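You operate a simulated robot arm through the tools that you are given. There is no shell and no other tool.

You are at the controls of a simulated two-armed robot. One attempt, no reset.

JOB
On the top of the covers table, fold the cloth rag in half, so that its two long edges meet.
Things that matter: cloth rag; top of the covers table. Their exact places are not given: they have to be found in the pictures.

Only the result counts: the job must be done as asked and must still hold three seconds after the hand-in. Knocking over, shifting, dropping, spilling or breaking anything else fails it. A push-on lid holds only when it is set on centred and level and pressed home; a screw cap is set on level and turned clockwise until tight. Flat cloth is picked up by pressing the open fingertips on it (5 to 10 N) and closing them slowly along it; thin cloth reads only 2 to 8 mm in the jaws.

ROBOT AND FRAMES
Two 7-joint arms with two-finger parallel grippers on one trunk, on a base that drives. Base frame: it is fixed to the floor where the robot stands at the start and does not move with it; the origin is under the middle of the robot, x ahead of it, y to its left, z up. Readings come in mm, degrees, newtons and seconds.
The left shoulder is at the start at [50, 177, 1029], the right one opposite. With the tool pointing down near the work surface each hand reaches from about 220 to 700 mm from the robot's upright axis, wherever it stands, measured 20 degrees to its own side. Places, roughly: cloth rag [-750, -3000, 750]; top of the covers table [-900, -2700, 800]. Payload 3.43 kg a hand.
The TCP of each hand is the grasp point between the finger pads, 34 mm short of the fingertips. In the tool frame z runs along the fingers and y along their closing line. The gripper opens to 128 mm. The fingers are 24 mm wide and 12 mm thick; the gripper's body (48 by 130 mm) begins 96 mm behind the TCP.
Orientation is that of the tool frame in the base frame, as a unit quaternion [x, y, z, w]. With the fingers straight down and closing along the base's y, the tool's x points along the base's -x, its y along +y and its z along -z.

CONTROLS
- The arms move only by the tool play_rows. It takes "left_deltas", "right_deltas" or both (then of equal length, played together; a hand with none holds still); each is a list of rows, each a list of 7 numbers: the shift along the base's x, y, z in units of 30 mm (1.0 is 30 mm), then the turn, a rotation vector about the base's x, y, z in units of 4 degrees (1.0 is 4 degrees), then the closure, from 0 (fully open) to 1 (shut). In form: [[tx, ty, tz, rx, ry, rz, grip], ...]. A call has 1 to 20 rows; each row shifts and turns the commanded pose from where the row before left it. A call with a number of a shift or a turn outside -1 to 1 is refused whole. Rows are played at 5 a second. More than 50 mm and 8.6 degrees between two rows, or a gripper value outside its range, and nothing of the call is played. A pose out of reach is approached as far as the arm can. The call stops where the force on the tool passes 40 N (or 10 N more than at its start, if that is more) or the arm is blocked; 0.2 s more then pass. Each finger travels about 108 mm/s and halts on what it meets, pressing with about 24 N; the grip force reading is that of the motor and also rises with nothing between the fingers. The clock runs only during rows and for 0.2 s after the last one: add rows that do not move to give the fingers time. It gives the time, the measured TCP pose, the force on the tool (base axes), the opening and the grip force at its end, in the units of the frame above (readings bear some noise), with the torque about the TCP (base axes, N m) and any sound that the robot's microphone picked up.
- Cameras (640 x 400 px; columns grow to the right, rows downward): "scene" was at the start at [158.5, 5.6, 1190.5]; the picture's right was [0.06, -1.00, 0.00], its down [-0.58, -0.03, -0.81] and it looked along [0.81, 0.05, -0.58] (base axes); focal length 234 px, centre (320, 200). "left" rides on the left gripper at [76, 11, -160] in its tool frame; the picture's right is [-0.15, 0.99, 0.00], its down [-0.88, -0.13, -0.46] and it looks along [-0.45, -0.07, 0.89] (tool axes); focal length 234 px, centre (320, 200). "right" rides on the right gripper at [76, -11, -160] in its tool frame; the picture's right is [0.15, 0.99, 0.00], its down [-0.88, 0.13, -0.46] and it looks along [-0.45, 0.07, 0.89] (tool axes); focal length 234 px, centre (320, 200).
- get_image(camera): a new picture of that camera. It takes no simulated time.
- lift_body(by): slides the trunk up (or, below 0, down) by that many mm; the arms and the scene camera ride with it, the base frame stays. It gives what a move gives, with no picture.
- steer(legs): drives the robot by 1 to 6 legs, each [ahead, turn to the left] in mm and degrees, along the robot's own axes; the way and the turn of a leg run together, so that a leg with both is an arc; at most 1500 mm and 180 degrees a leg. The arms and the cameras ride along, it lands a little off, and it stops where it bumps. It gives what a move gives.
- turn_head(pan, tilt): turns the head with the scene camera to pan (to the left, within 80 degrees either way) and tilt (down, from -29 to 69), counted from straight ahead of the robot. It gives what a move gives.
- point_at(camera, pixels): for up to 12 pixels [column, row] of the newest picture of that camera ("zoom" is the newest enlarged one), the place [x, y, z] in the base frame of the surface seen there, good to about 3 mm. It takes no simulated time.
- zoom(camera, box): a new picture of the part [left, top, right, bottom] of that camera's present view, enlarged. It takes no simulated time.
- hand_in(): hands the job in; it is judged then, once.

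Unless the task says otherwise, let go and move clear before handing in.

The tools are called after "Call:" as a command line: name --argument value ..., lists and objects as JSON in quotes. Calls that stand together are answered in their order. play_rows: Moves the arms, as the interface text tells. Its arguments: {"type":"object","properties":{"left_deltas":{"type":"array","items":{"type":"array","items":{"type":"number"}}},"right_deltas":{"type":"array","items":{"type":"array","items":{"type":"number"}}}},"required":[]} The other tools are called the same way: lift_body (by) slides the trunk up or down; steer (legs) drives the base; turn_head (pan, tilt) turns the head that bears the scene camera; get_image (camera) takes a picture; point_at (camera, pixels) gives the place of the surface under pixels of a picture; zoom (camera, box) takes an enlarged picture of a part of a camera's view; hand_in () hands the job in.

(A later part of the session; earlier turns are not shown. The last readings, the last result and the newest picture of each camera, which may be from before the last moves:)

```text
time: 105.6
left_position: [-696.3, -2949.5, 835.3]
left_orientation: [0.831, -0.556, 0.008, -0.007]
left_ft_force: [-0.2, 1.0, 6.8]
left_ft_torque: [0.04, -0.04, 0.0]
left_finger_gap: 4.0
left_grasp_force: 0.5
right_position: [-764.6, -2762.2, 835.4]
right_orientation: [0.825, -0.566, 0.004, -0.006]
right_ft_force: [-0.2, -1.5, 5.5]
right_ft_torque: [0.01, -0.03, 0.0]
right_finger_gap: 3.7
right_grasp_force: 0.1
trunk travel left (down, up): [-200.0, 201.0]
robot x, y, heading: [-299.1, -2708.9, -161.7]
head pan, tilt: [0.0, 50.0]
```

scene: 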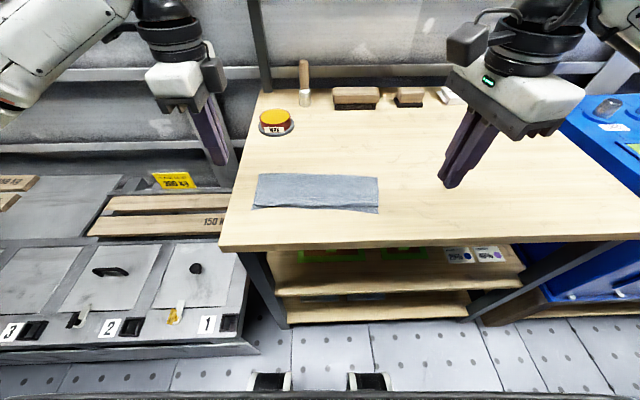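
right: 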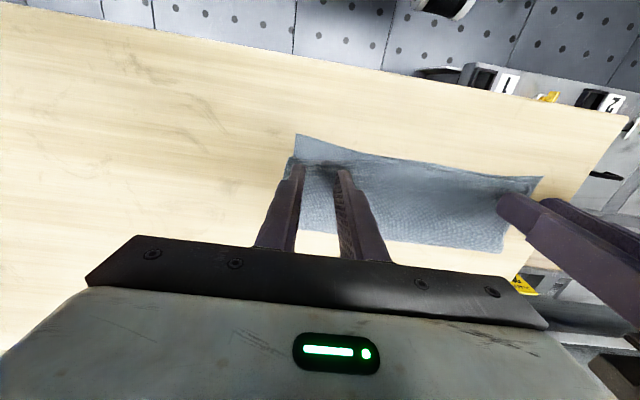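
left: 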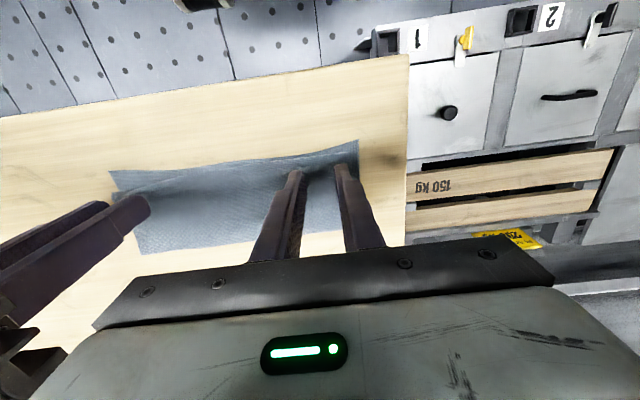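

Both at ~6 N. I press a little more and open both slowly to ~36 mm.

Call:
play_rows --left_deltas '[[0, 0, -0.015, 0, 0, 0, 0.97], [0, 0, 0, 0, 0, 0, 0.95], [0, 0, 0, 0, 0, 0, 0.93], [0, 0, 0, 0, 0, 0, 0.91], [0, 0, 0, 0, 0, 0, 0.89], [0, 0, 0, 0, 0, 0, 0.87], [0, 0, 0, 0, 0, 0, 0.85], [0, 0, 0, 0, 0, 0, 0.83], [0, 0, 0, 0, 0, 0, 0.81], [0, 0, 0, 0, 0, 0, 0.79], [0, 0, 0, 0, 0, 0, 0.77], [0, 0, 0, 0, 0, 0, 0.75], [0, 0, 0, 0, 0, 0, 0.73], [0, 0, 0, 0, 0, 0, 0.71], [0, 0, 0, 0, 0, 0, 0.71]]' --right_deltas '[[0, 0, -0.018, 0, 0, 0, 0.97], [0, 0, 0, 0, 0, 0, 0.95], [0, 0, 0, 0, 0, 0, 0.93], [0, 0, 0, 0, 0, 0, 0.91], [0, 0, 0, 0, 0, 0, 0.89], [0, 0, 0, 0, 0, 0, 0.87], [0, 0, 0, 0, 0, 0, 0.85], [0, 0, 0, 0, 0, 0, 0.83], [0, 0, 0, 0, 0, 0, 0.81], [0, 0, 0, 0, 0, 0, 0.79], [0, 0, 0, 0, 0, 0, 0.77], [0, 0, 0, 0, 0, 0, 0.75], [0, 0, 0, 0, 0, 0, 0.73], [0, 0, 0, 0, 0, 0, 0.71], [0, 0, 0, 0, 0, 0, 0.71]]'

Call:
zoom --camera "left" --box '[210, 110, 400, 222]'

Call:
zoom --camera "right" --box '[210, 110, 400, 222]'

```text
time: 108.8
left_position: [-693.8, -2950.0, 836.7]
left_orientation: [0.83, -0.558, 0.008, -0.006]
left_ft_force: [2.4, 2.5, 15.0]
left_ft_torque: [-0.04, 0.26, -0.03]
left_finger_gap: 34.7
left_grasp_force: 0.1
right_position: [-763.0, -2761.8, 835.6]
right_orientation: [0.825, -0.565, 0.004, -0.007]
right_ft_force: [2.6, 1.5, 14.6]
right_ft_torque: [0.1, -0.03, 0.01]
right_finger_gap: 32.9
right_grasp_force: 0.1
trunk travel left (down, up): [-200.0, 201.0]
robot x, y, heading: [-297.3, -2711.7, -161.8]
head pan, tilt: [0.0, 50.0]
```

```text
3.37 times, centred on (305, 166) of left
```

zoom: 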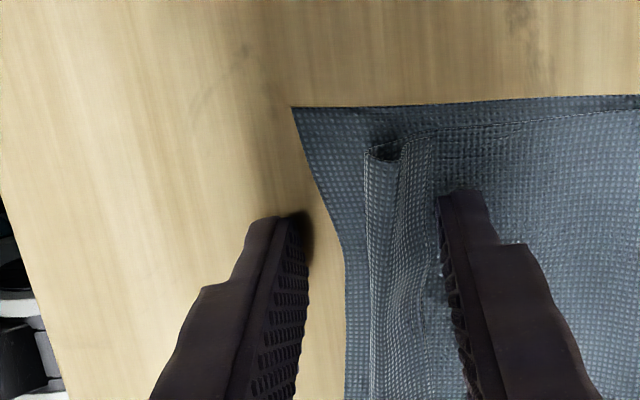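

```text
3.37 times, centred on (305, 166) of right
```

zoom: 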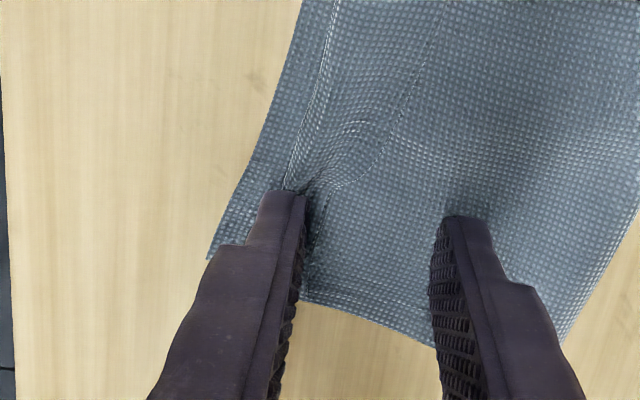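

Right works well: the free edge is now at (340,185) close to the near finger. On the left the near finger slipped off the cloth. I lift the left and open the right a bit further.

Call:
play_rows --left_deltas '[[0, 0, 0.3, 0, 0, 0, 0.71], [0, 0, 0.6, 0, 0, 0, 0.71], [0, -0.4, 0.8, 0, 0, 0, 0.8], [0, -0.8, 0.6, 0, 0, 0, 0.9], [0, -0.8, 0, 0, 0, 0, 0.97], [0, -0.6, 0, 0, 0, 0, 0.97]]' --right_deltas '[[0, 0, 0, 0, 0, 0, 0.69], [0, 0, 0, 0, 0, 0, 0.67], [0, 0, 0, 0, 0, 0, 0.65], [0, 0, 0, 0, 0, 0, 0.63], [0, 0, 0, 0, 0, 0, 0.61], [0, 0, 0, 0, 0, 0, 0.61]]'

Call:
zoom --camera "right" --box '[210, 110, 400, 222]'

Call:
zoom --camera "scene" --box '[240, 160, 400, 240]'

```text
time: 110.2
left_position: [-694.9, -3029.2, 903.9]
left_orientation: [0.831, -0.557, 0.008, -0.008]
left_ft_force: [0.0, -0.1, -0.7]
left_ft_torque: [0.02, -0.01, -0.02]
left_finger_gap: 3.7
left_grasp_force: 0.2
right_position: [-763.7, -2762.1, 836.1]
right_orientation: [0.825, -0.566, 0.004, -0.007]
right_ft_force: [4.3, 0.3, 21.3]
right_ft_torque: [0.01, 0.09, -0.01]
right_finger_gap: 43.8
right_grasp_force: 0.1
trunk travel left (down, up): [-200.0, 201.0]
robot x, y, heading: [-302.8, -2710.7, -161.9]
head pan, tilt: [0.0, 50.0]
```

```text
3.37 times, centred on (305, 166) of right
```

zoom: 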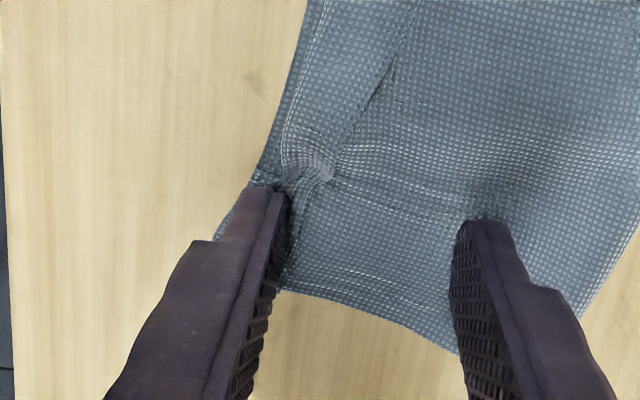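

```text
4.00 times, centred on (320, 200) of scene
```

zoom: 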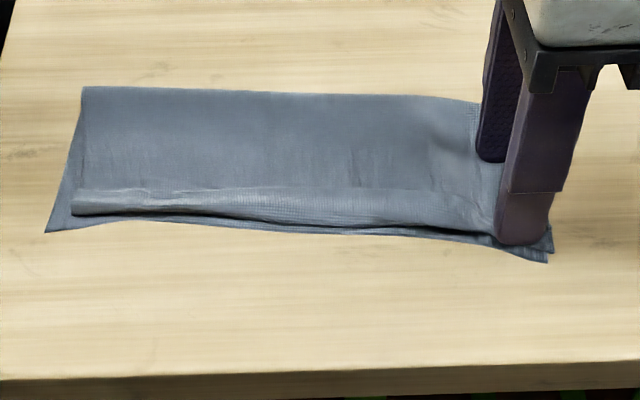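

The right end is almost fully unrolled; I lift the right hand straight up and clear to inspect.

Call:
play_rows --right_deltas '[[0, 0, 0.15, 0, 0, 0, 0.61], [0, 0, 0.5, 0, 0, 0, 0.61], [0, 0, 0.8, 0, 0, 0, 0.7], [0, 0.5, 0.8, 0, 0, 0, 0.8], [0, 0.9, 0.3, 0, 0, 0, 0.9], [0, 0.9, 0, 0, 0, 0, 0.97], [0, 0.9, 0, 0, 0, 0, 0.97]]'

Call:
get_image --camera "scene"

Call:
zoom --camera "scene" --box '[240, 160, 400, 240]'

Call:
zoom --camera "scene" --box '[324, 185, 388, 225]'

Call:
zoom --camera "scene" --box '[246, 180, 310, 220]'

```text
time: 111.8
left_position: [-694.9, -3028.6, 903.4]
left_orientation: [0.831, -0.557, 0.009, -0.008]
left_ft_force: [-0.6, 0.1, 0.1]
left_ft_torque: [0.0, 0.02, -0.01]
left_finger_gap: 3.7
left_grasp_force: 0.1
right_position: [-763.3, -2665.4, 910.6]
right_orientation: [0.825, -0.565, 0.005, -0.007]
right_ft_force: [-0.6, 0.3, 0.1]
right_ft_torque: [-0.02, 0.01, -0.01]
right_finger_gap: 3.6
right_grasp_force: 0.1
trunk travel left (down, up): [-200.0, 201.0]
robot x, y, heading: [-295.5, -2710.2, -161.9]
head pan, tilt: [0.0, 50.0]
```

```text
taken
```

scene: 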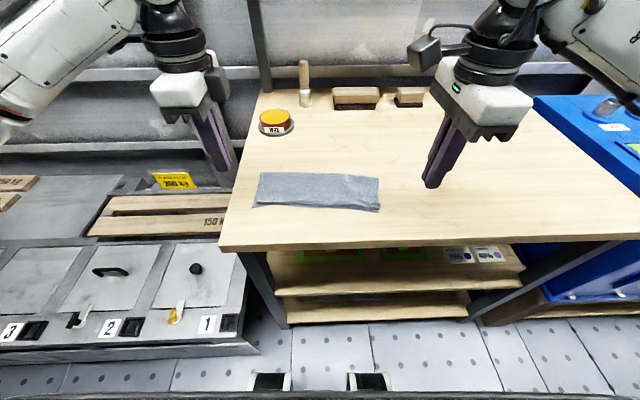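

```text
4.00 times, centred on (320, 200) of scene
```

zoom: 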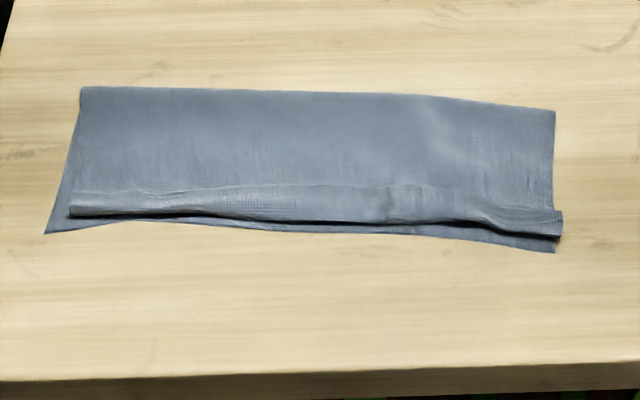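

```text
10.00 times, centred on (356, 205) of scene
```

zoom: 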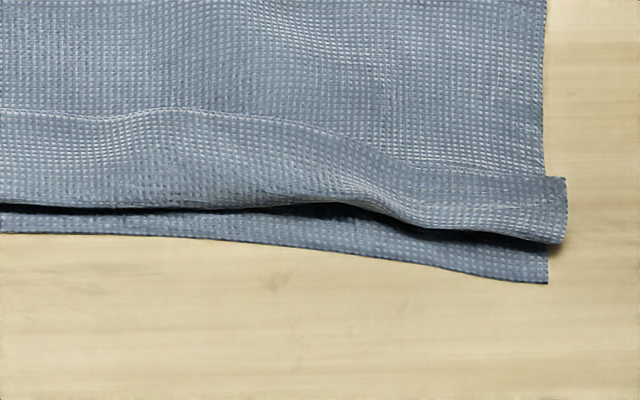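

```text
10.00 times, centred on (278, 200) of scene
```

zoom: 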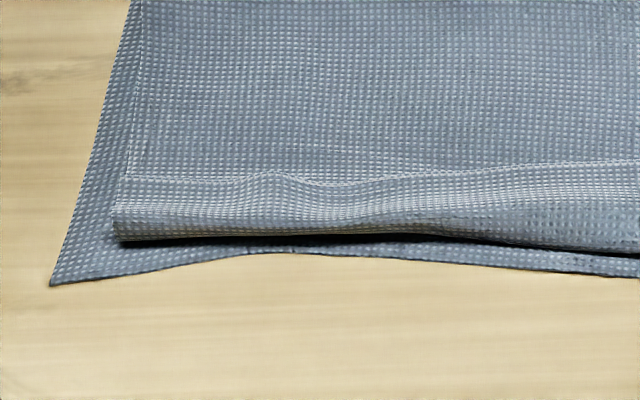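

The hem shrank but is still ~15 mm at the ends; the spreading strokes work, so I continue them with the free edge re-measured.

Call:
point_at --camera "scene" --pixels '[[260, 198.2], [268, 198.2], [276, 198.2], [291, 197.4], [306, 196.4], [268, 203], [330, 196.9], [342, 196.2], [354, 197.9], [362, 200.3], [369, 202.3], [376, 203]]'

```text
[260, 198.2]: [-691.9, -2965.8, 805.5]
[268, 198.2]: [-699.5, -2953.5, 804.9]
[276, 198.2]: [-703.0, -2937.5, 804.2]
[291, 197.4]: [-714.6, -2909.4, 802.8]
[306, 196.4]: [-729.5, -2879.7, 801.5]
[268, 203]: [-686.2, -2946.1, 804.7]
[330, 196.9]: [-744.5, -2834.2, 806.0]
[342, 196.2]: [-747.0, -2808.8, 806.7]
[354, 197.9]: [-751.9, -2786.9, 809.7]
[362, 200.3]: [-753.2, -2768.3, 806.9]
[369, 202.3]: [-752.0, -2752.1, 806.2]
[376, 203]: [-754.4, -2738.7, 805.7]
```

Next strokes: left hand at ~55 mm from the left end, right hand at ~25 mm from the right end (turned a bit to follow the local edge).

Call:
play_rows --left_deltas '[[-0.101, 0.596, -0.1, 0, 0, 0, 0.97], [-0.101, 0.596, -0.2, 0, 0, 0, 0.97], [-0.101, 0.596, -0.3, 0, 0, 0, 0.97], [-0.101, 0.596, -0.4, 0, 0, 0, 0.97], [-0.101, 0.596, -0.5, 0, 0, 0, 0.97], [-0.101, 0.596, -0.53, 0, 0, 0, 0.97], [0, 0, 0, 0, 0, 0, 0.97]]' --right_deltas '[[0.06, -0.526, -0.1, 0, 0, -0.46, 0.97], [0.06, -0.526, -0.25, 0, 0, -0.46, 0.97], [0.06, -0.526, -0.35, 0, 0, -0.46, 0.97], [0.06, -0.526, -0.5, 0, 0, -0.46, 0.97], [0.06, -0.526, -0.5, 0, 0, -0.46, 0.97], [0.06, -0.526, -0.58, 0, 0, -0.46, 0.97], [0, 0, 0, 0, 0, 0, 0.97]]'

Call:
zoom --camera "left" --box '[265, 120, 365, 182]'

Call:
zoom --camera "right" --box '[265, 120, 365, 182]'

```text
time: 113.4
left_position: [-713.4, -2920.2, 843.5]
left_orientation: [0.83, -0.558, 0.01, -0.007]
left_ft_force: [0.0, 1.2, 0.3]
left_ft_torque: [-0.01, -0.02, 0.03]
left_finger_gap: 3.7
left_grasp_force: 0.0
right_position: [-753.7, -2761.4, 842.9]
right_orientation: [0.766, -0.643, 0.005, -0.007]
right_ft_force: [-0.1, -0.3, 0.3]
right_ft_torque: [-0.02, -0.02, 0.0]
right_finger_gap: 3.9
right_grasp_force: 0.0
trunk travel left (down, up): [-200.0, 201.0]
robot x, y, heading: [-298.6, -2711.2, -161.7]
head pan, tilt: [0.0, 50.0]
```

```text
6.40 times, centred on (315, 151) of left
```

zoom: 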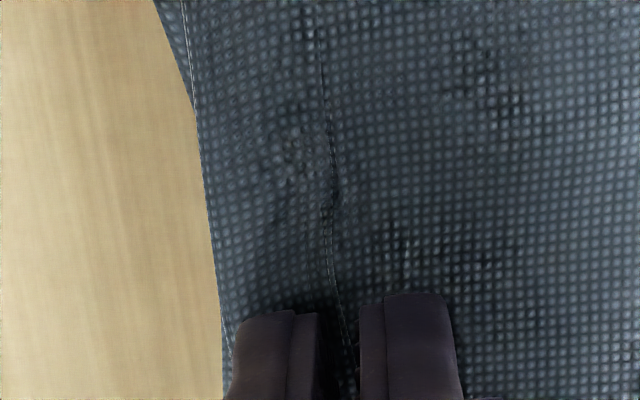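

```text
6.40 times, centred on (315, 151) of right
```

zoom: 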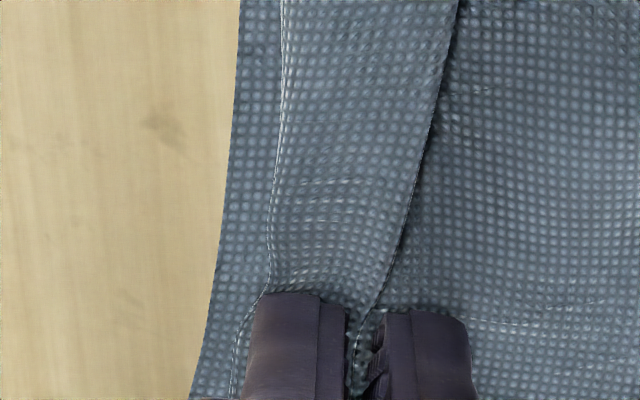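

Both gaps are well centred on the free edge. I lower to contact.

Call:
play_rows --left_deltas '[[0, 0, -0.08, 0, 0, 0, 0.97], [0, 0, -0.08, 0, 0, 0, 0.97], [0, 0, -0.06, 0, 0, 0, 0.97], [0, 0, -0.03, 0, 0, 0, 0.97], [0, 0, 0, 0, 0, 0, 0.97]]' --right_deltas '[[0, 0, -0.08, 0, 0, 0, 0.97], [0, 0, -0.08, 0, 0, 0, 0.97], [0, 0, -0.05, 0, 0, 0, 0.97], [0, 0, -0.03, 0, 0, 0, 0.97], [0, 0, 0, 0, 0, 0, 0.97]]'

```text
time: 114.6
left_position: [-713.8, -2920.2, 835.2]
left_orientation: [0.83, -0.557, 0.008, -0.006]
left_ft_force: [0.4, 0.1, 9.6]
left_ft_torque: [0.07, -0.05, 0.0]
left_finger_gap: 3.9
left_grasp_force: 0.3
right_position: [-753.6, -2761.0, 835.3]
right_orientation: [0.767, -0.642, 0.006, -0.007]
right_ft_force: [1.2, 0.0, 3.0]
right_ft_torque: [-0.02, -0.02, 0.02]
right_finger_gap: 3.8
right_grasp_force: 0.0
trunk travel left (down, up): [-200.0, 201.0]
robot x, y, heading: [-300.3, -2708.2, -161.5]
head pan, tilt: [0.0, 50.0]
```

Call:
play_rows --left_deltas '[[0, 0, -0.01, 0, 0, 0, 0.97], [0, 0, 0, 0, 0, 0, 0.95], [0, 0, 0, 0, 0, 0, 0.93], [0, 0, 0, 0, 0, 0, 0.91], [0, 0, 0, 0, 0, 0, 0.89], [0, 0, 0, 0, 0, 0, 0.87], [0, 0, 0, 0, 0, 0, 0.85], [0, 0, 0, 0, 0, 0, 0.83], [0, 0, 0, 0, 0, 0, 0.81], [0, 0, 0, 0, 0, 0, 0.79], [0, 0, 0, 0, 0, 0, 0.77], [0, 0, 0, 0, 0, 0, 0.75], [0, 0, 0, 0, 0, 0, 0.73], [0, 0, 0, 0, 0, 0, 0.71], [0, 0, 0, 0, 0, 0, 0.71]]' --right_deltas '[[0, 0, -0.035, 0, 0, 0, 0.97], [0, 0, 0, 0, 0, 0, 0.95], [0, 0, 0, 0, 0, 0, 0.93], [0, 0, 0, 0, 0, 0, 0.91], [0, 0, 0, 0, 0, 0, 0.89], [0, 0, 0, 0, 0, 0, 0.87], [0, 0, 0, 0, 0, 0, 0.85], [0, 0, 0, 0, 0, 0, 0.83], [0, 0, 0, 0, 0, 0, 0.81], [0, 0, 0, 0, 0, 0, 0.79], [0, 0, 0, 0, 0, 0, 0.77], [0, 0, 0, 0, 0, 0, 0.75], [0, 0, 0, 0, 0, 0, 0.73], [0, 0, 0, 0, 0, 0, 0.71], [0, 0, 0, 0, 0, 0, 0.71]]'

Call:
zoom --camera "left" --box '[210, 100, 400, 212]'

Call:
zoom --camera "right" --box '[210, 100, 400, 212]'

```text
time: 117.8
left_position: [-712.9, -2918.9, 834.5]
left_orientation: [0.83, -0.558, 0.008, -0.007]
left_ft_force: [3.0, 1.6, 16.6]
left_ft_torque: [-0.06, 0.28, -0.03]
left_finger_gap: 34.7
left_grasp_force: 0.0
right_position: [-752.3, -2761.2, 836.1]
right_orientation: [0.766, -0.643, 0.005, -0.007]
right_ft_force: [4.3, 0.5, 17.3]
right_ft_torque: [0.06, 0.09, -0.05]
right_finger_gap: 31.7
right_grasp_force: 0.1
trunk travel left (down, up): [-200.0, 201.0]
robot x, y, heading: [-299.9, -2707.8, -161.6]
head pan, tilt: [0.0, 50.0]
```

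```text
3.37 times, centred on (305, 156) of left
```

zoom: 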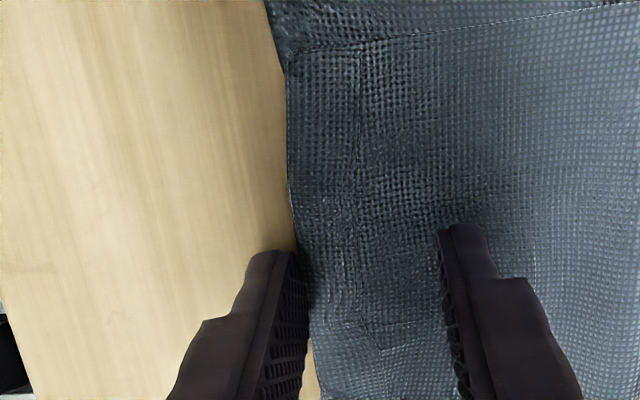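

```text
3.37 times, centred on (305, 156) of right
```

zoom: 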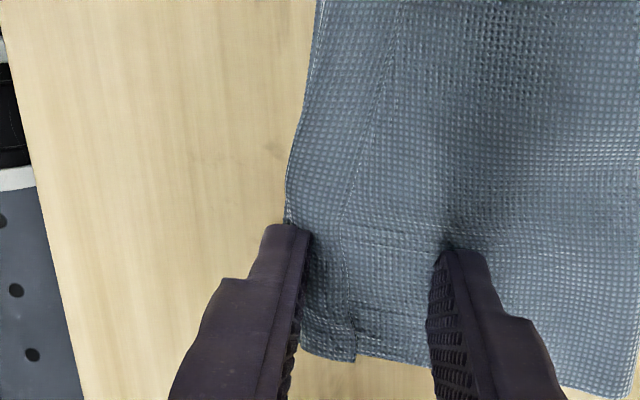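

The layers now slide together and the hem stays ~15 mm. A better idea: pinch the folded rag at its crease with both hands and lift it so both halves hang down; gravity will open the hem, and then I lay it down again toward me. First I lift clear and inspect.

Call:
play_rows --left_deltas '[[0, 0, 0.2, 0, 0, 0, 0.71], [0, 0, 0.6, 0, 0, 0, 0.71], [0, 0, 0.8, 0, 0, 0, 0.71], [0, -0.6, 0.8, 0, 0, 0, 0.71], [0, -0.9, 0.2, 0, 0, 0, 0.71], [0, -0.9, 0, 0, 0, 0, 0.71], [0, -0.9, 0, 0, 0, 0, 0.71]]' --right_deltas '[[0, 0, 0.2, 0, 0, 0, 0.71], [0, 0, 0.6, 0, 0, 0, 0.71], [0, 0, 0.8, 0, 0, 0, 0.71], [0, 0.6, 0.8, 0, 0, 0.5, 0.71], [0, 0.9, 0.2, 0, 0, 0.5, 0.71], [0, 0.9, 0, 0, 0, 0.5, 0.71], [0, 0.6, 0, 0, 0, 0.5, 0.71]]'

Call:
get_image --camera "scene"

Call:
zoom --camera "scene" --box '[240, 150, 400, 240]'

```text
time: 119.4
left_position: [-712.6, -3020.2, 910.5]
left_orientation: [0.83, -0.557, 0.01, -0.008]
left_ft_force: [-0.2, -0.9, -0.6]
left_ft_torque: [-0.01, 0.02, -0.03]
left_finger_gap: 37.0
left_grasp_force: 0.1
right_position: [-753.6, -2673.0, 910.9]
right_orientation: [0.81, -0.587, 0.006, -0.008]
right_ft_force: [0.0, -0.2, -1.0]
right_ft_torque: [-0.02, -0.01, 0.01]
right_finger_gap: 37.1
right_grasp_force: 0.1
trunk travel left (down, up): [-200.0, 201.0]
robot x, y, heading: [-300.6, -2713.3, -161.5]
head pan, tilt: [0.0, 50.0]
```

```text
taken
```

scene: 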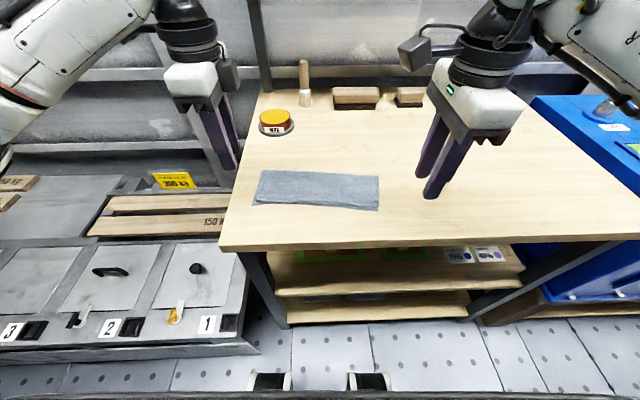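

```text
4.00 times, centred on (320, 195) of scene
```

zoom: 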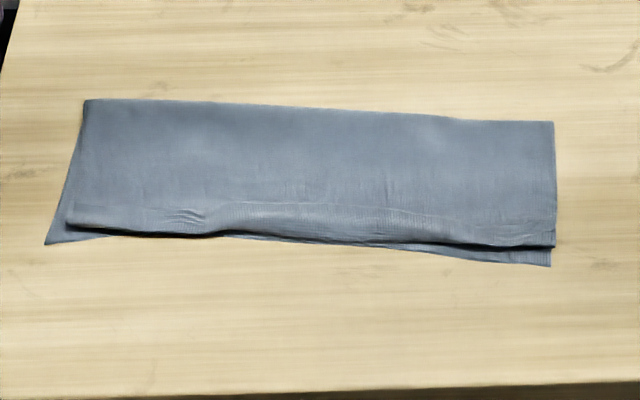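

The rag remains neatly folded; crease runs (88,100)-(553,123) in the zoom. I measure crease and near lines.

Call:
point_at --camera "zoom" --pixels '[[90, 104], [200, 106], [320, 112], [440, 121], [550, 126], [49, 241], [547, 263], [75, 222], [320, 238], [551, 243], [280, 170], [400, 165]]'

```text
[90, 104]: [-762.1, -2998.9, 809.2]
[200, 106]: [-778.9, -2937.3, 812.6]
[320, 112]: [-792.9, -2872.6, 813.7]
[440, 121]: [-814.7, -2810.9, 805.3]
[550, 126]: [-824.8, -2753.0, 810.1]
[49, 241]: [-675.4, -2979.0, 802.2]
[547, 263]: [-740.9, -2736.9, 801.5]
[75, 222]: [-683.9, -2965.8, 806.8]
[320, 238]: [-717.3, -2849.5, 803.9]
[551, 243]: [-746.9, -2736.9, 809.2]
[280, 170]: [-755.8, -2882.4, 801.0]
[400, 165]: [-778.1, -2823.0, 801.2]
```

Crease line is (-762,-2999)→(-825,-2753), about 10 mm high. I bring both hands over it with the far finger just beyond the crease, ~40 mm open.

Call:
play_rows --left_deltas '[[-0.255, 0.383, -0.1, -0.015, 0.06, -0.333, 0.69], [-0.255, 0.383, -0.2, -0.015, 0.06, -0.333, 0.69], [-0.255, 0.383, -0.3, -0.015, 0.06, -0.333, 0.69], [-0.255, 0.383, -0.4, -0.015, 0.06, -0.333, 0.69], [-0.255, 0.383, -0.45, -0.015, 0.06, -0.333, 0.69], [-0.255, 0.383, -0.5, -0.015, 0.06, -0.333, 0.69], [0, 0, 0, 0, 0, 0, 0.69]]' --right_deltas '[[-0.255, -0.667, -0.1, -0.015, 0.06, -0.158, 0.69], [-0.255, -0.667, -0.2, -0.015, 0.06, -0.158, 0.69], [-0.255, -0.667, -0.3, -0.015, 0.06, -0.158, 0.69], [-0.255, -0.667, -0.4, -0.015, 0.06, -0.158, 0.69], [-0.255, -0.667, -0.45, -0.015, 0.06, -0.158, 0.69], [-0.255, -0.667, -0.5, -0.015, 0.06, -0.158, 0.69], [0, 0, 0, 0, 0, 0, 0.69]]'

Call:
zoom --camera "left" --box '[210, 100, 420, 222]'

Call:
zoom --camera "right" --box '[210, 100, 420, 222]'

```text
time: 121.0
left_position: [-759.6, -2951.0, 851.3]
left_orientation: [0.789, -0.614, 0.001, 0.003]
left_ft_force: [0.2, 0.2, 0.4]
left_ft_torque: [-0.02, 0.0, 0.0]
left_finger_gap: 39.6
left_grasp_force: 0.1
right_position: [-800.4, -2793.1, 852.2]
right_orientation: [0.79, -0.613, -0.002, 0.003]
right_ft_force: [0.4, -0.1, -0.2]
right_ft_torque: [-0.01, 0.04, -0.02]
right_finger_gap: 39.8
right_grasp_force: 0.0
trunk travel left (down, up): [-200.0, 201.0]
robot x, y, heading: [-298.8, -2710.5, -161.8]
head pan, tilt: [0.0, 50.0]
```

```text
3.05 times, centred on (315, 161) of left
```

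zoom: 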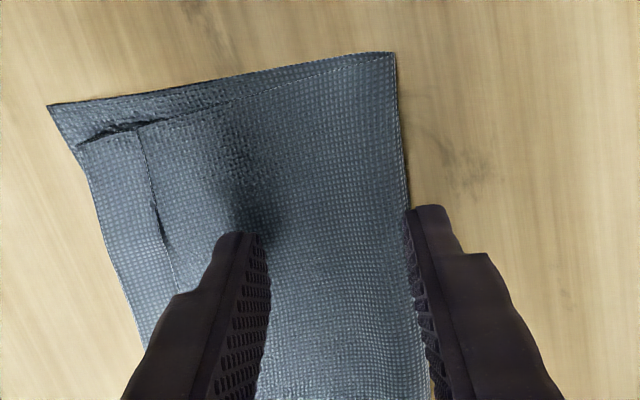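

```text
3.05 times, centred on (315, 161) of right
```

zoom: 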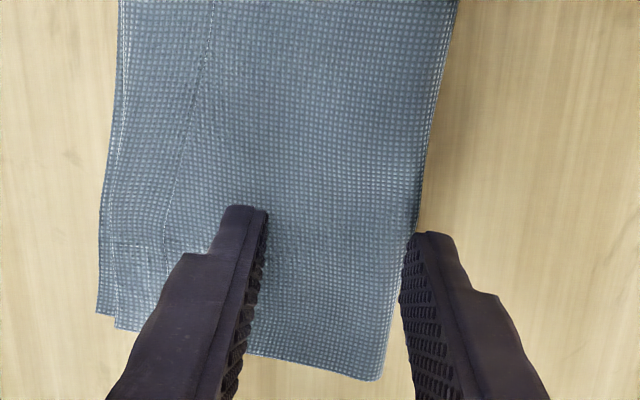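

The far fingers are right at the crease; I shift both 3 mm farther and lower to contact.

Call:
play_rows --left_deltas '[[-0.11, -0.03, 0, 0, 0, 0, 0.69], [0, 0, -0.2, 0, 0, 0, 0.69], [0, 0, -0.15, 0, 0, 0, 0.69], [0, 0, -0.1, 0, 0, 0, 0.69], [0, 0, -0.03, 0, 0, 0, 0.69], [0, 0, 0, 0, 0, 0, 0.69]]' --right_deltas '[[-0.11, -0.03, 0, 0, 0, 0, 0.69], [0, 0, -0.22, 0, 0, 0, 0.69], [0, 0, -0.15, 0, 0, 0, 0.69], [0, 0, -0.1, 0, 0, 0, 0.69], [0, 0, -0.03, 0, 0, 0, 0.69], [0, 0, 0, 0, 0, 0, 0.69]]'

Call:
zoom --camera "left" --box '[210, 100, 420, 222]'

Call:
zoom --camera "right" --box '[210, 100, 420, 222]'

```text
time: 122.4
left_position: [-764.2, -2951.3, 838.9]
left_orientation: [0.79, -0.614, 0.002, 0.003]
left_ft_force: [-0.1, -0.2, 0.4]
left_ft_torque: [0.02, 0.01, -0.02]
left_finger_gap: 39.6
left_grasp_force: 0.1
right_position: [-803.5, -2792.1, 839.6]
right_orientation: [0.79, -0.614, -0.003, 0.002]
right_ft_force: [0.0, 0.1, 0.0]
right_ft_torque: [-0.01, -0.01, 0.0]
right_finger_gap: 39.6
right_grasp_force: 0.1
trunk travel left (down, up): [-200.0, 201.0]
robot x, y, heading: [-298.1, -2709.4, -161.9]
head pan, tilt: [0.0, 50.0]
```

```text
3.05 times, centred on (315, 161) of left
```

zoom: 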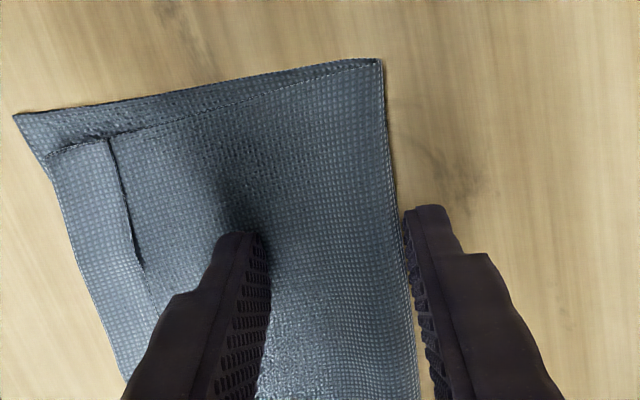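

```text
3.05 times, centred on (315, 161) of right
```

zoom: 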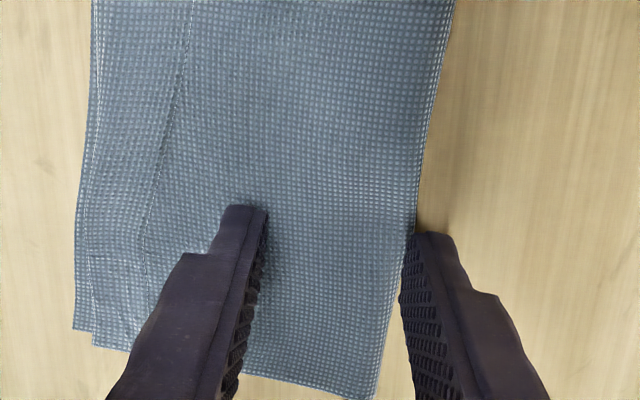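

Call:
play_rows --left_deltas '[[0, 0, -0.05, 0, 0, 0, 0.69], [0, 0, -0.04, 0, 0, 0, 0.69], [0, 0, -0.03, 0, 0, 0, 0.69], [0, 0, 0, 0, 0, 0, 0.69]]' --right_deltas '[[0, 0, -0.05, 0, 0, 0, 0.69], [0, 0, -0.05, 0, 0, 0, 0.69], [0, 0, -0.04, 0, 0, 0, 0.69], [0, 0, 0, 0, 0, 0, 0.69]]'

```text
time: 123.4
left_position: [-764.3, -2951.9, 835.7]
left_orientation: [0.789, -0.614, 0.001, 0.003]
left_ft_force: [-0.2, -0.7, -0.2]
left_ft_torque: [0.03, 0.0, -0.02]
left_finger_gap: 39.7
left_grasp_force: 0.1
right_position: [-803.2, -2792.9, 835.4]
right_orientation: [0.79, -0.613, -0.003, 0.003]
right_ft_force: [-0.5, 1.4, 6.3]
right_ft_torque: [0.05, -0.13, 0.02]
right_finger_gap: 39.5
right_grasp_force: 0.0
trunk travel left (down, up): [-200.0, 201.0]
robot x, y, heading: [-297.7, -2711.1, -161.9]
head pan, tilt: [0.0, 50.0]
```

Right touches with 6 N on the near finger; I lower the left a bit more.

Call:
play_rows --left_deltas '[[0, 0, -0.04, 0, 0, 0, 0.69], [0, 0, -0.02, 0, 0, 0, 0.69], [0, 0, 0, 0, 0, 0, 0.69]]'

```text
time: 124.2
left_position: [-763.4, -2950.3, 835.5]
left_orientation: [0.79, -0.613, 0.0, 0.003]
left_ft_force: [0.2, 0.3, 4.5]
left_ft_torque: [0.02, -0.11, -0.02]
left_finger_gap: 39.4
left_grasp_force: 0.1
right_position: [-802.6, -2791.7, 836.9]
right_orientation: [0.79, -0.614, -0.003, 0.003]
right_ft_force: [-0.8, 0.0, 8.6]
right_ft_torque: [0.08, -0.15, 0.02]
right_finger_gap: 39.4
right_grasp_force: 0.0
trunk travel left (down, up): [-200.0, 201.0]
robot x, y, heading: [-298.0, -2708.9, -161.6]
head pan, tilt: [0.0, 50.0]
```

Both near fingers press on the folded rag. I close both slowly.

Call:
play_rows --left_deltas '[[0, 0, -0.01, 0, 0, 0, 0.71], [0, 0, 0, 0, 0, 0, 0.73], [0, 0, 0, 0, 0, 0, 0.75], [0, 0, 0, 0, 0, 0, 0.77], [0, 0, 0, 0, 0, 0, 0.79], [0, 0, 0, 0, 0, 0, 0.81], [0, 0, 0, 0, 0, 0, 0.83], [0, 0, 0, 0, 0, 0, 0.85], [0, 0, 0, 0, 0, 0, 0.87], [0, 0, 0, 0, 0, 0, 0.89], [0, 0, 0, 0, 0, 0, 0.91], [0, 0, 0, 0, 0, 0, 0.93], [0, 0, 0, 0, 0, 0, 0.95], [0, 0, 0, 0, 0, 0, 0.97], [0, 0, 0, 0, 0, 0, 1], [0, 0, 0, 0, 0, 0, 1], [0, 0, 0, 0, 0, 0, 1]]' --right_deltas '[[0, 0, 0, 0, 0, 0, 0.71], [0, 0, 0, 0, 0, 0, 0.73], [0, 0, 0, 0, 0, 0, 0.75], [0, 0, 0, 0, 0, 0, 0.77], [0, 0, 0, 0, 0, 0, 0.79], [0, 0, 0, 0, 0, 0, 0.81], [0, 0, 0, 0, 0, 0, 0.83], [0, 0, 0, 0, 0, 0, 0.85], [0, 0, 0, 0, 0, 0, 0.87], [0, 0, 0, 0, 0, 0, 0.89], [0, 0, 0, 0, 0, 0, 0.91], [0, 0, 0, 0, 0, 0, 0.93], [0, 0, 0, 0, 0, 0, 0.95], [0, 0, 0, 0, 0, 0, 0.97], [0, 0, 0, 0, 0, 0, 1], [0, 0, 0, 0, 0, 0, 1], [0, 0, 0, 0, 0, 0, 1]]'

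Call:
zoom --camera "left" --box '[210, 100, 420, 222]'

Call:
zoom --camera "right" --box '[210, 100, 420, 222]'

Call:
zoom --camera "scene" --box '[240, 150, 400, 240]'

```text
time: 127.8
left_position: [-762.4, -2950.5, 835.6]
left_orientation: [0.79, -0.614, 0.0, 0.004]
left_ft_force: [3.0, 2.3, 15.8]
left_ft_torque: [0.15, -0.23, -0.07]
left_finger_gap: 6.7
left_grasp_force: 24.6
right_position: [-801.8, -2792.2, 834.8]
right_orientation: [0.79, -0.614, -0.003, 0.002]
right_ft_force: [0.6, -2.6, 3.5]
right_ft_torque: [-0.03, -0.02, 0.05]
right_finger_gap: 2.8
right_grasp_force: 24.0
trunk travel left (down, up): [-200.0, 201.0]
robot x, y, heading: [-294.7, -2712.7, -161.7]
head pan, tilt: [0.0, 50.0]
```

```text
3.05 times, centred on (315, 161) of left
```

zoom: 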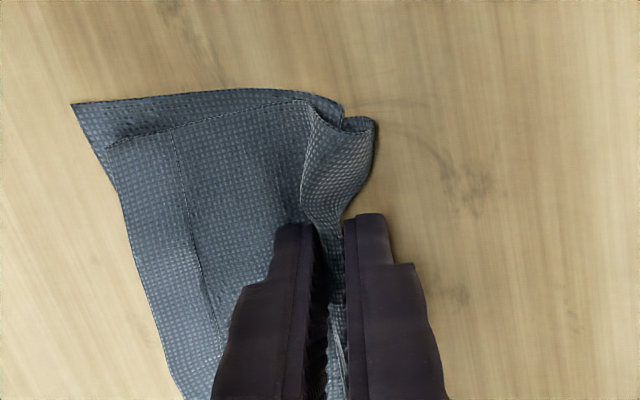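

```text
3.05 times, centred on (315, 161) of right
```

zoom: 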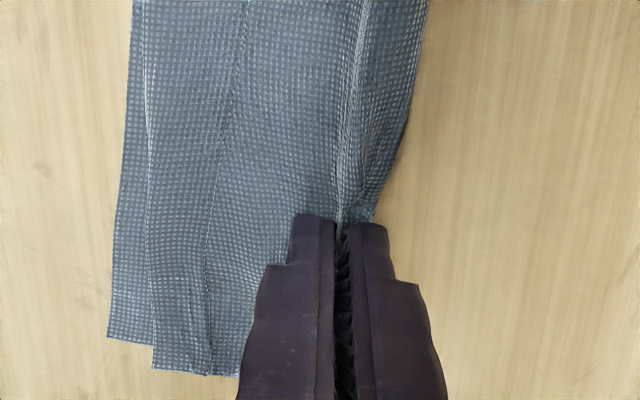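

```text
4.00 times, centred on (320, 195) of scene
```

zoom: 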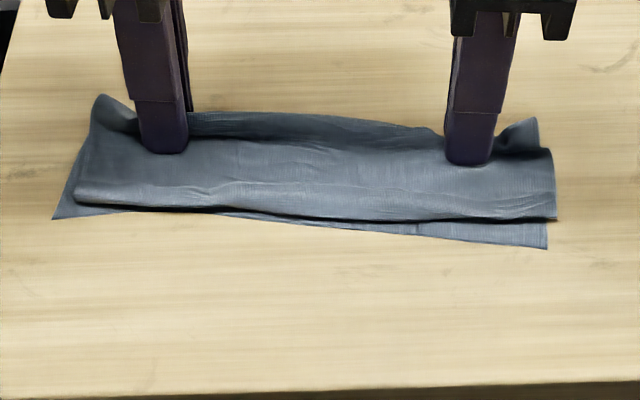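

Both jaws hold the crease (6.7 and 2.8 mm). I lift straight up ~150 mm to let both halves hang.

Call:
play_rows --left_deltas '[[0, 0, 0.3, 0, 0, 0, 1], [0, 0, 0.5, 0, 0, 0, 1], [0, 0, 0.5, 0, 0, 0, 1], [0, 0, 0.5, 0, 0, 0, 1], [0, 0, 0.5, 0, 0, 0, 1], [0, 0, 0.5, 0, 0, 0, 1], [0, 0, 0.5, 0, 0, 0, 1], [0, 0, 0.5, 0, 0, 0, 1], [0, 0, 0.5, 0, 0, 0, 1], [0, 0, 0.5, 0, 0, 0, 1], [0, 0, 0, 0, 0, 0, 1]]' --right_deltas '[[0, 0, 0.3, 0, 0, 0, 1], [0, 0, 0.5, 0, 0, 0, 1], [0, 0, 0.5, 0, 0, 0, 1], [0, 0, 0.5, 0, 0, 0, 1], [0, 0, 0.5, 0, 0, 0, 1], [0, 0, 0.5, 0, 0, 0, 1], [0, 0, 0.5, 0, 0, 0, 1], [0, 0, 0.5, 0, 0, 0, 1], [0, 0, 0.5, 0, 0, 0, 1], [0, 0, 0.5, 0, 0, 0, 1], [0, 0, 0, 0, 0, 0, 1]]'

Call:
get_image --camera "scene"

Call:
zoom --camera "scene" --box '[230, 90, 410, 220]'

Call:
get_image --camera "left"

Call:
get_image --camera "right"

```text
time: 130.2
left_position: [-764.3, -2950.9, 977.9]
left_orientation: [0.789, -0.614, 0.001, 0.003]
left_ft_force: [-0.3, 1.7, -0.6]
left_ft_torque: [0.02, 0.03, -0.04]
left_finger_gap: 5.6
left_grasp_force: 24.1
right_position: [-802.8, -2791.3, 979.4]
right_orientation: [0.789, -0.614, -0.003, 0.003]
right_ft_force: [0.3, -0.6, 0.4]
right_ft_torque: [-0.05, -0.03, -0.02]
right_finger_gap: 2.6
right_grasp_force: 23.8
trunk travel left (down, up): [-200.0, 201.0]
robot x, y, heading: [-296.7, -2712.9, -161.6]
head pan, tilt: [0.0, 50.0]
```

```text
taken
```

scene: 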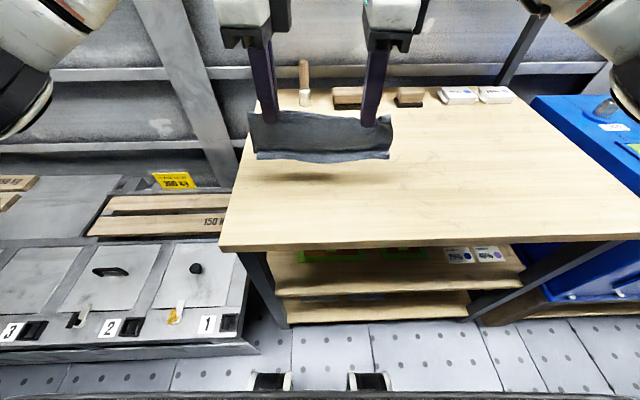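

```text
3.08 times, centred on (320, 155) of scene
```

zoom: 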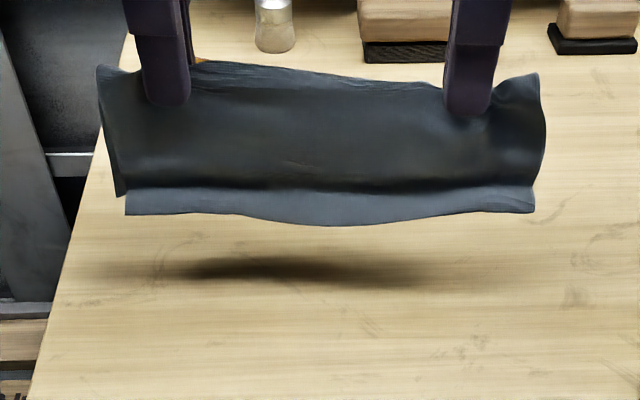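

```text
taken
```

left: 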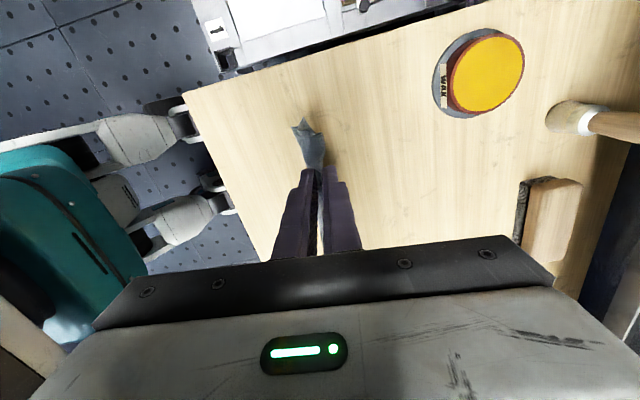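

```text
taken
```

right: 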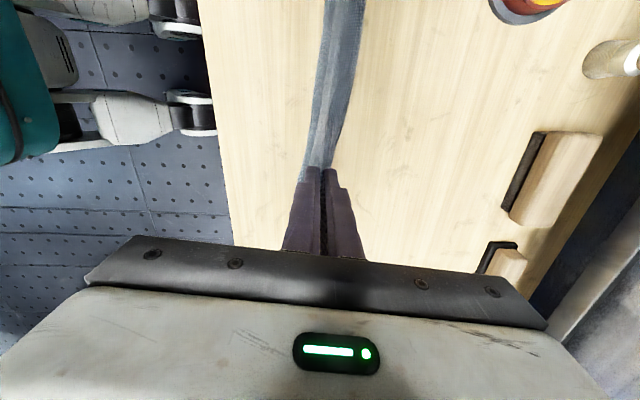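

Both halves hang freely. A brighter band at the bottom (zoom rows 188–215) may be the opened hem; I zoom in.

Call:
zoom --camera "scene" --box '[245, 110, 325, 170]'

Call:
zoom --camera "scene" --box '[320, 110, 400, 170]'

Call:
zoom --camera "left" --box '[270, 100, 370, 180]'

Call:
zoom --camera "right" --box '[260, 0, 400, 180]'

```text
6.67 times, centred on (285, 140) of scene
```

zoom: 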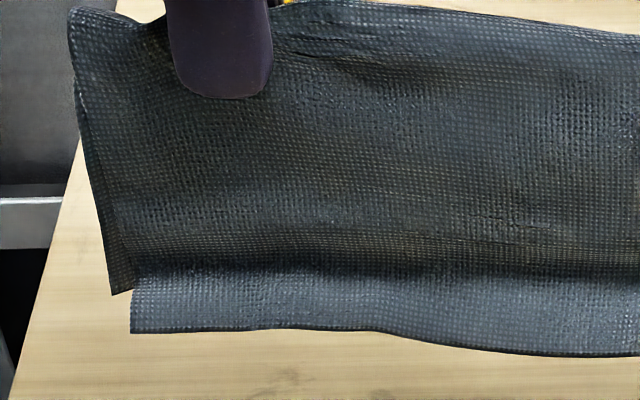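

```text
6.67 times, centred on (360, 140) of scene
```

zoom: 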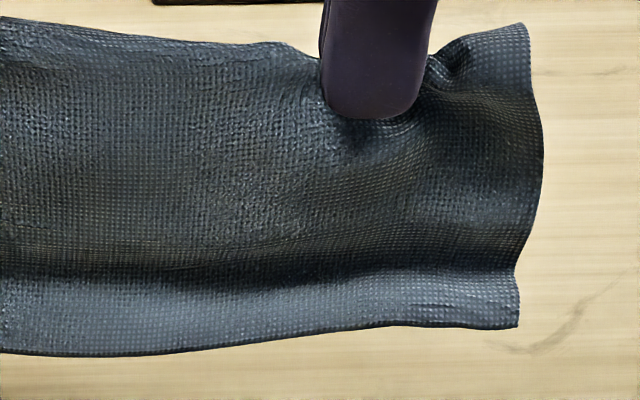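

```text
5.00 times, centred on (320, 140) of left
```

zoom: 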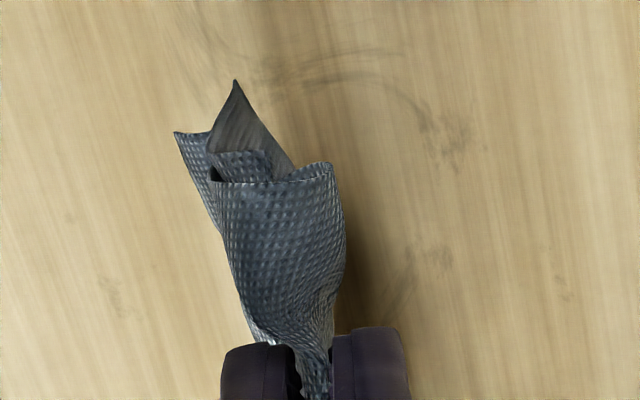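

```text
2.22 times, centred on (330, 90) of right
```

zoom: 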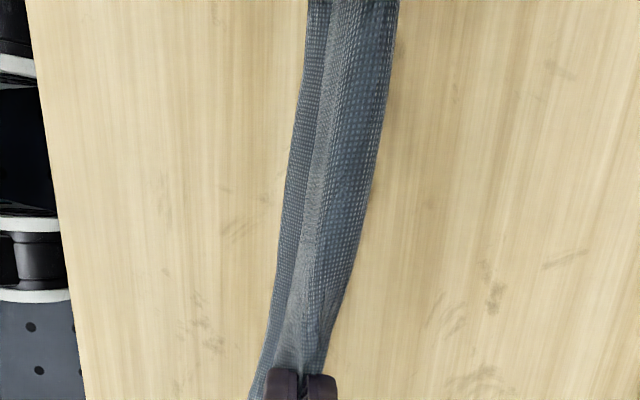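

The hem has opened: it now flares outward as a single layer. I measure the lower corners of the front and back halves.

Call:
point_at --camera "scene" --pixels '[[257.3, 158.9], [254.3, 152.9], [266, 150.5], [290, 158.5], [320, 162.5], [360, 159], [388.5, 158], [388, 151], [256, 125], [390, 125], [320, 150], [320, 120]]'

```text
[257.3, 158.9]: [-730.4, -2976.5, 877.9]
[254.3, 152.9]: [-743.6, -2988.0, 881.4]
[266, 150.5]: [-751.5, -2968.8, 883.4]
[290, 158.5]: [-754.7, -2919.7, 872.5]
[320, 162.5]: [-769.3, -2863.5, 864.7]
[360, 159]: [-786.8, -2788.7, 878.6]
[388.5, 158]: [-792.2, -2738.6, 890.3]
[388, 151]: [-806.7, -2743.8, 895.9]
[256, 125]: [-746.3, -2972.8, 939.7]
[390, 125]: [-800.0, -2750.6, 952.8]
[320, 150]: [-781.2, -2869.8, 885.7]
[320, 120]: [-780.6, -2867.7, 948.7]
```

The front half is ~12 mm longer than the back one now, with the hem flared outward. I move 60 mm toward me in the air and lower until the edges nearly touch the table, then look.

Call:
play_rows --left_deltas '[[0.3, 0.08, 0, 0, 0, 0, 1], [0.48, 0.123, 0, 0, 0, 0, 1], [0.48, 0.123, 0, 0, 0, 0, 1], [0.48, 0.123, 0, 0, 0, 0, 1], [0.2, 0.05, 0, 0, 0, 0, 1], [0, 0, -0.4, 0, 0, 0, 1], [0, 0, -0.5, 0, 0, 0, 1], [0, 0, -0.5, 0, 0, 0, 1], [0, 0, -0.4, 0, 0, 0, 1], [0, 0, 0, 0, 0, 0, 1], [0, 0, 0, 0, 0, 0, 1]]' --right_deltas '[[0.3, 0.08, 0, 0, 0, 0, 1], [0.48, 0.123, 0, 0, 0, 0, 1], [0.48, 0.123, 0, 0, 0, 0, 1], [0.48, 0.123, 0, 0, 0, 0, 1], [0.2, 0.05, 0, 0, 0, 0, 1], [0, 0, -0.4, 0, 0, 0, 1], [0, 0, -0.5, 0, 0, 0, 1], [0, 0, -0.5, 0, 0, 0, 1], [0, 0, -0.4, 0, 0, 0, 1], [0, 0, 0, 0, 0, 0, 1], [0, 0, 0, 0, 0, 0, 1]]'

Call:
zoom --camera "scene" --box '[230, 120, 410, 250]'

Call:
zoom --camera "left" --box '[230, 80, 400, 190]'

Call:
zoom --camera "right" --box '[230, 80, 400, 190]'

```text
time: 132.6
left_position: [-704.1, -2935.2, 924.9]
left_orientation: [0.79, -0.613, 0.001, 0.004]
left_ft_force: [-0.1, 0.3, 0.0]
left_ft_torque: [0.0, 0.02, 0.01]
left_finger_gap: 5.8
left_grasp_force: 24.0
right_position: [-745.3, -2777.9, 923.8]
right_orientation: [0.79, -0.614, -0.003, 0.002]
right_ft_force: [1.1, -2.0, -0.4]
right_ft_torque: [-0.03, 0.02, 0.04]
right_finger_gap: 2.3
right_grasp_force: 23.5
trunk travel left (down, up): [-200.0, 201.0]
robot x, y, heading: [-296.9, -2710.4, -161.7]
head pan, tilt: [0.0, 50.0]
```

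```text
3.08 times, centred on (320, 185) of scene
```

zoom: 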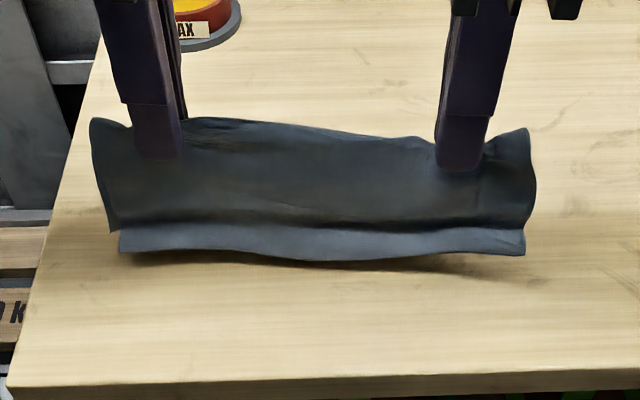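

```text
3.64 times, centred on (315, 135) of left
```

zoom: 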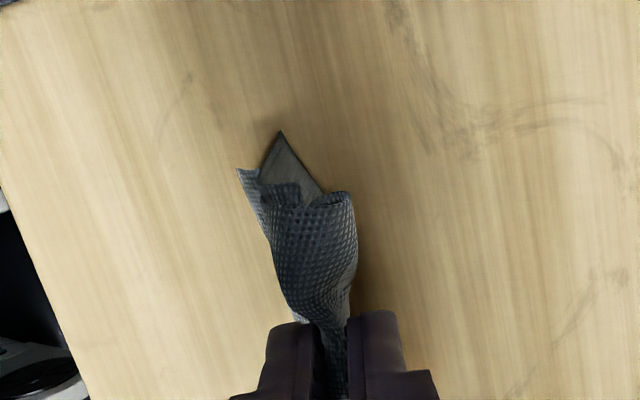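

```text
3.64 times, centred on (315, 135) of right
```

zoom: 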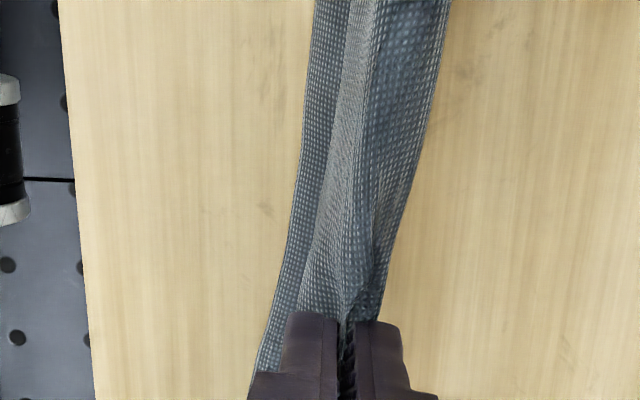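

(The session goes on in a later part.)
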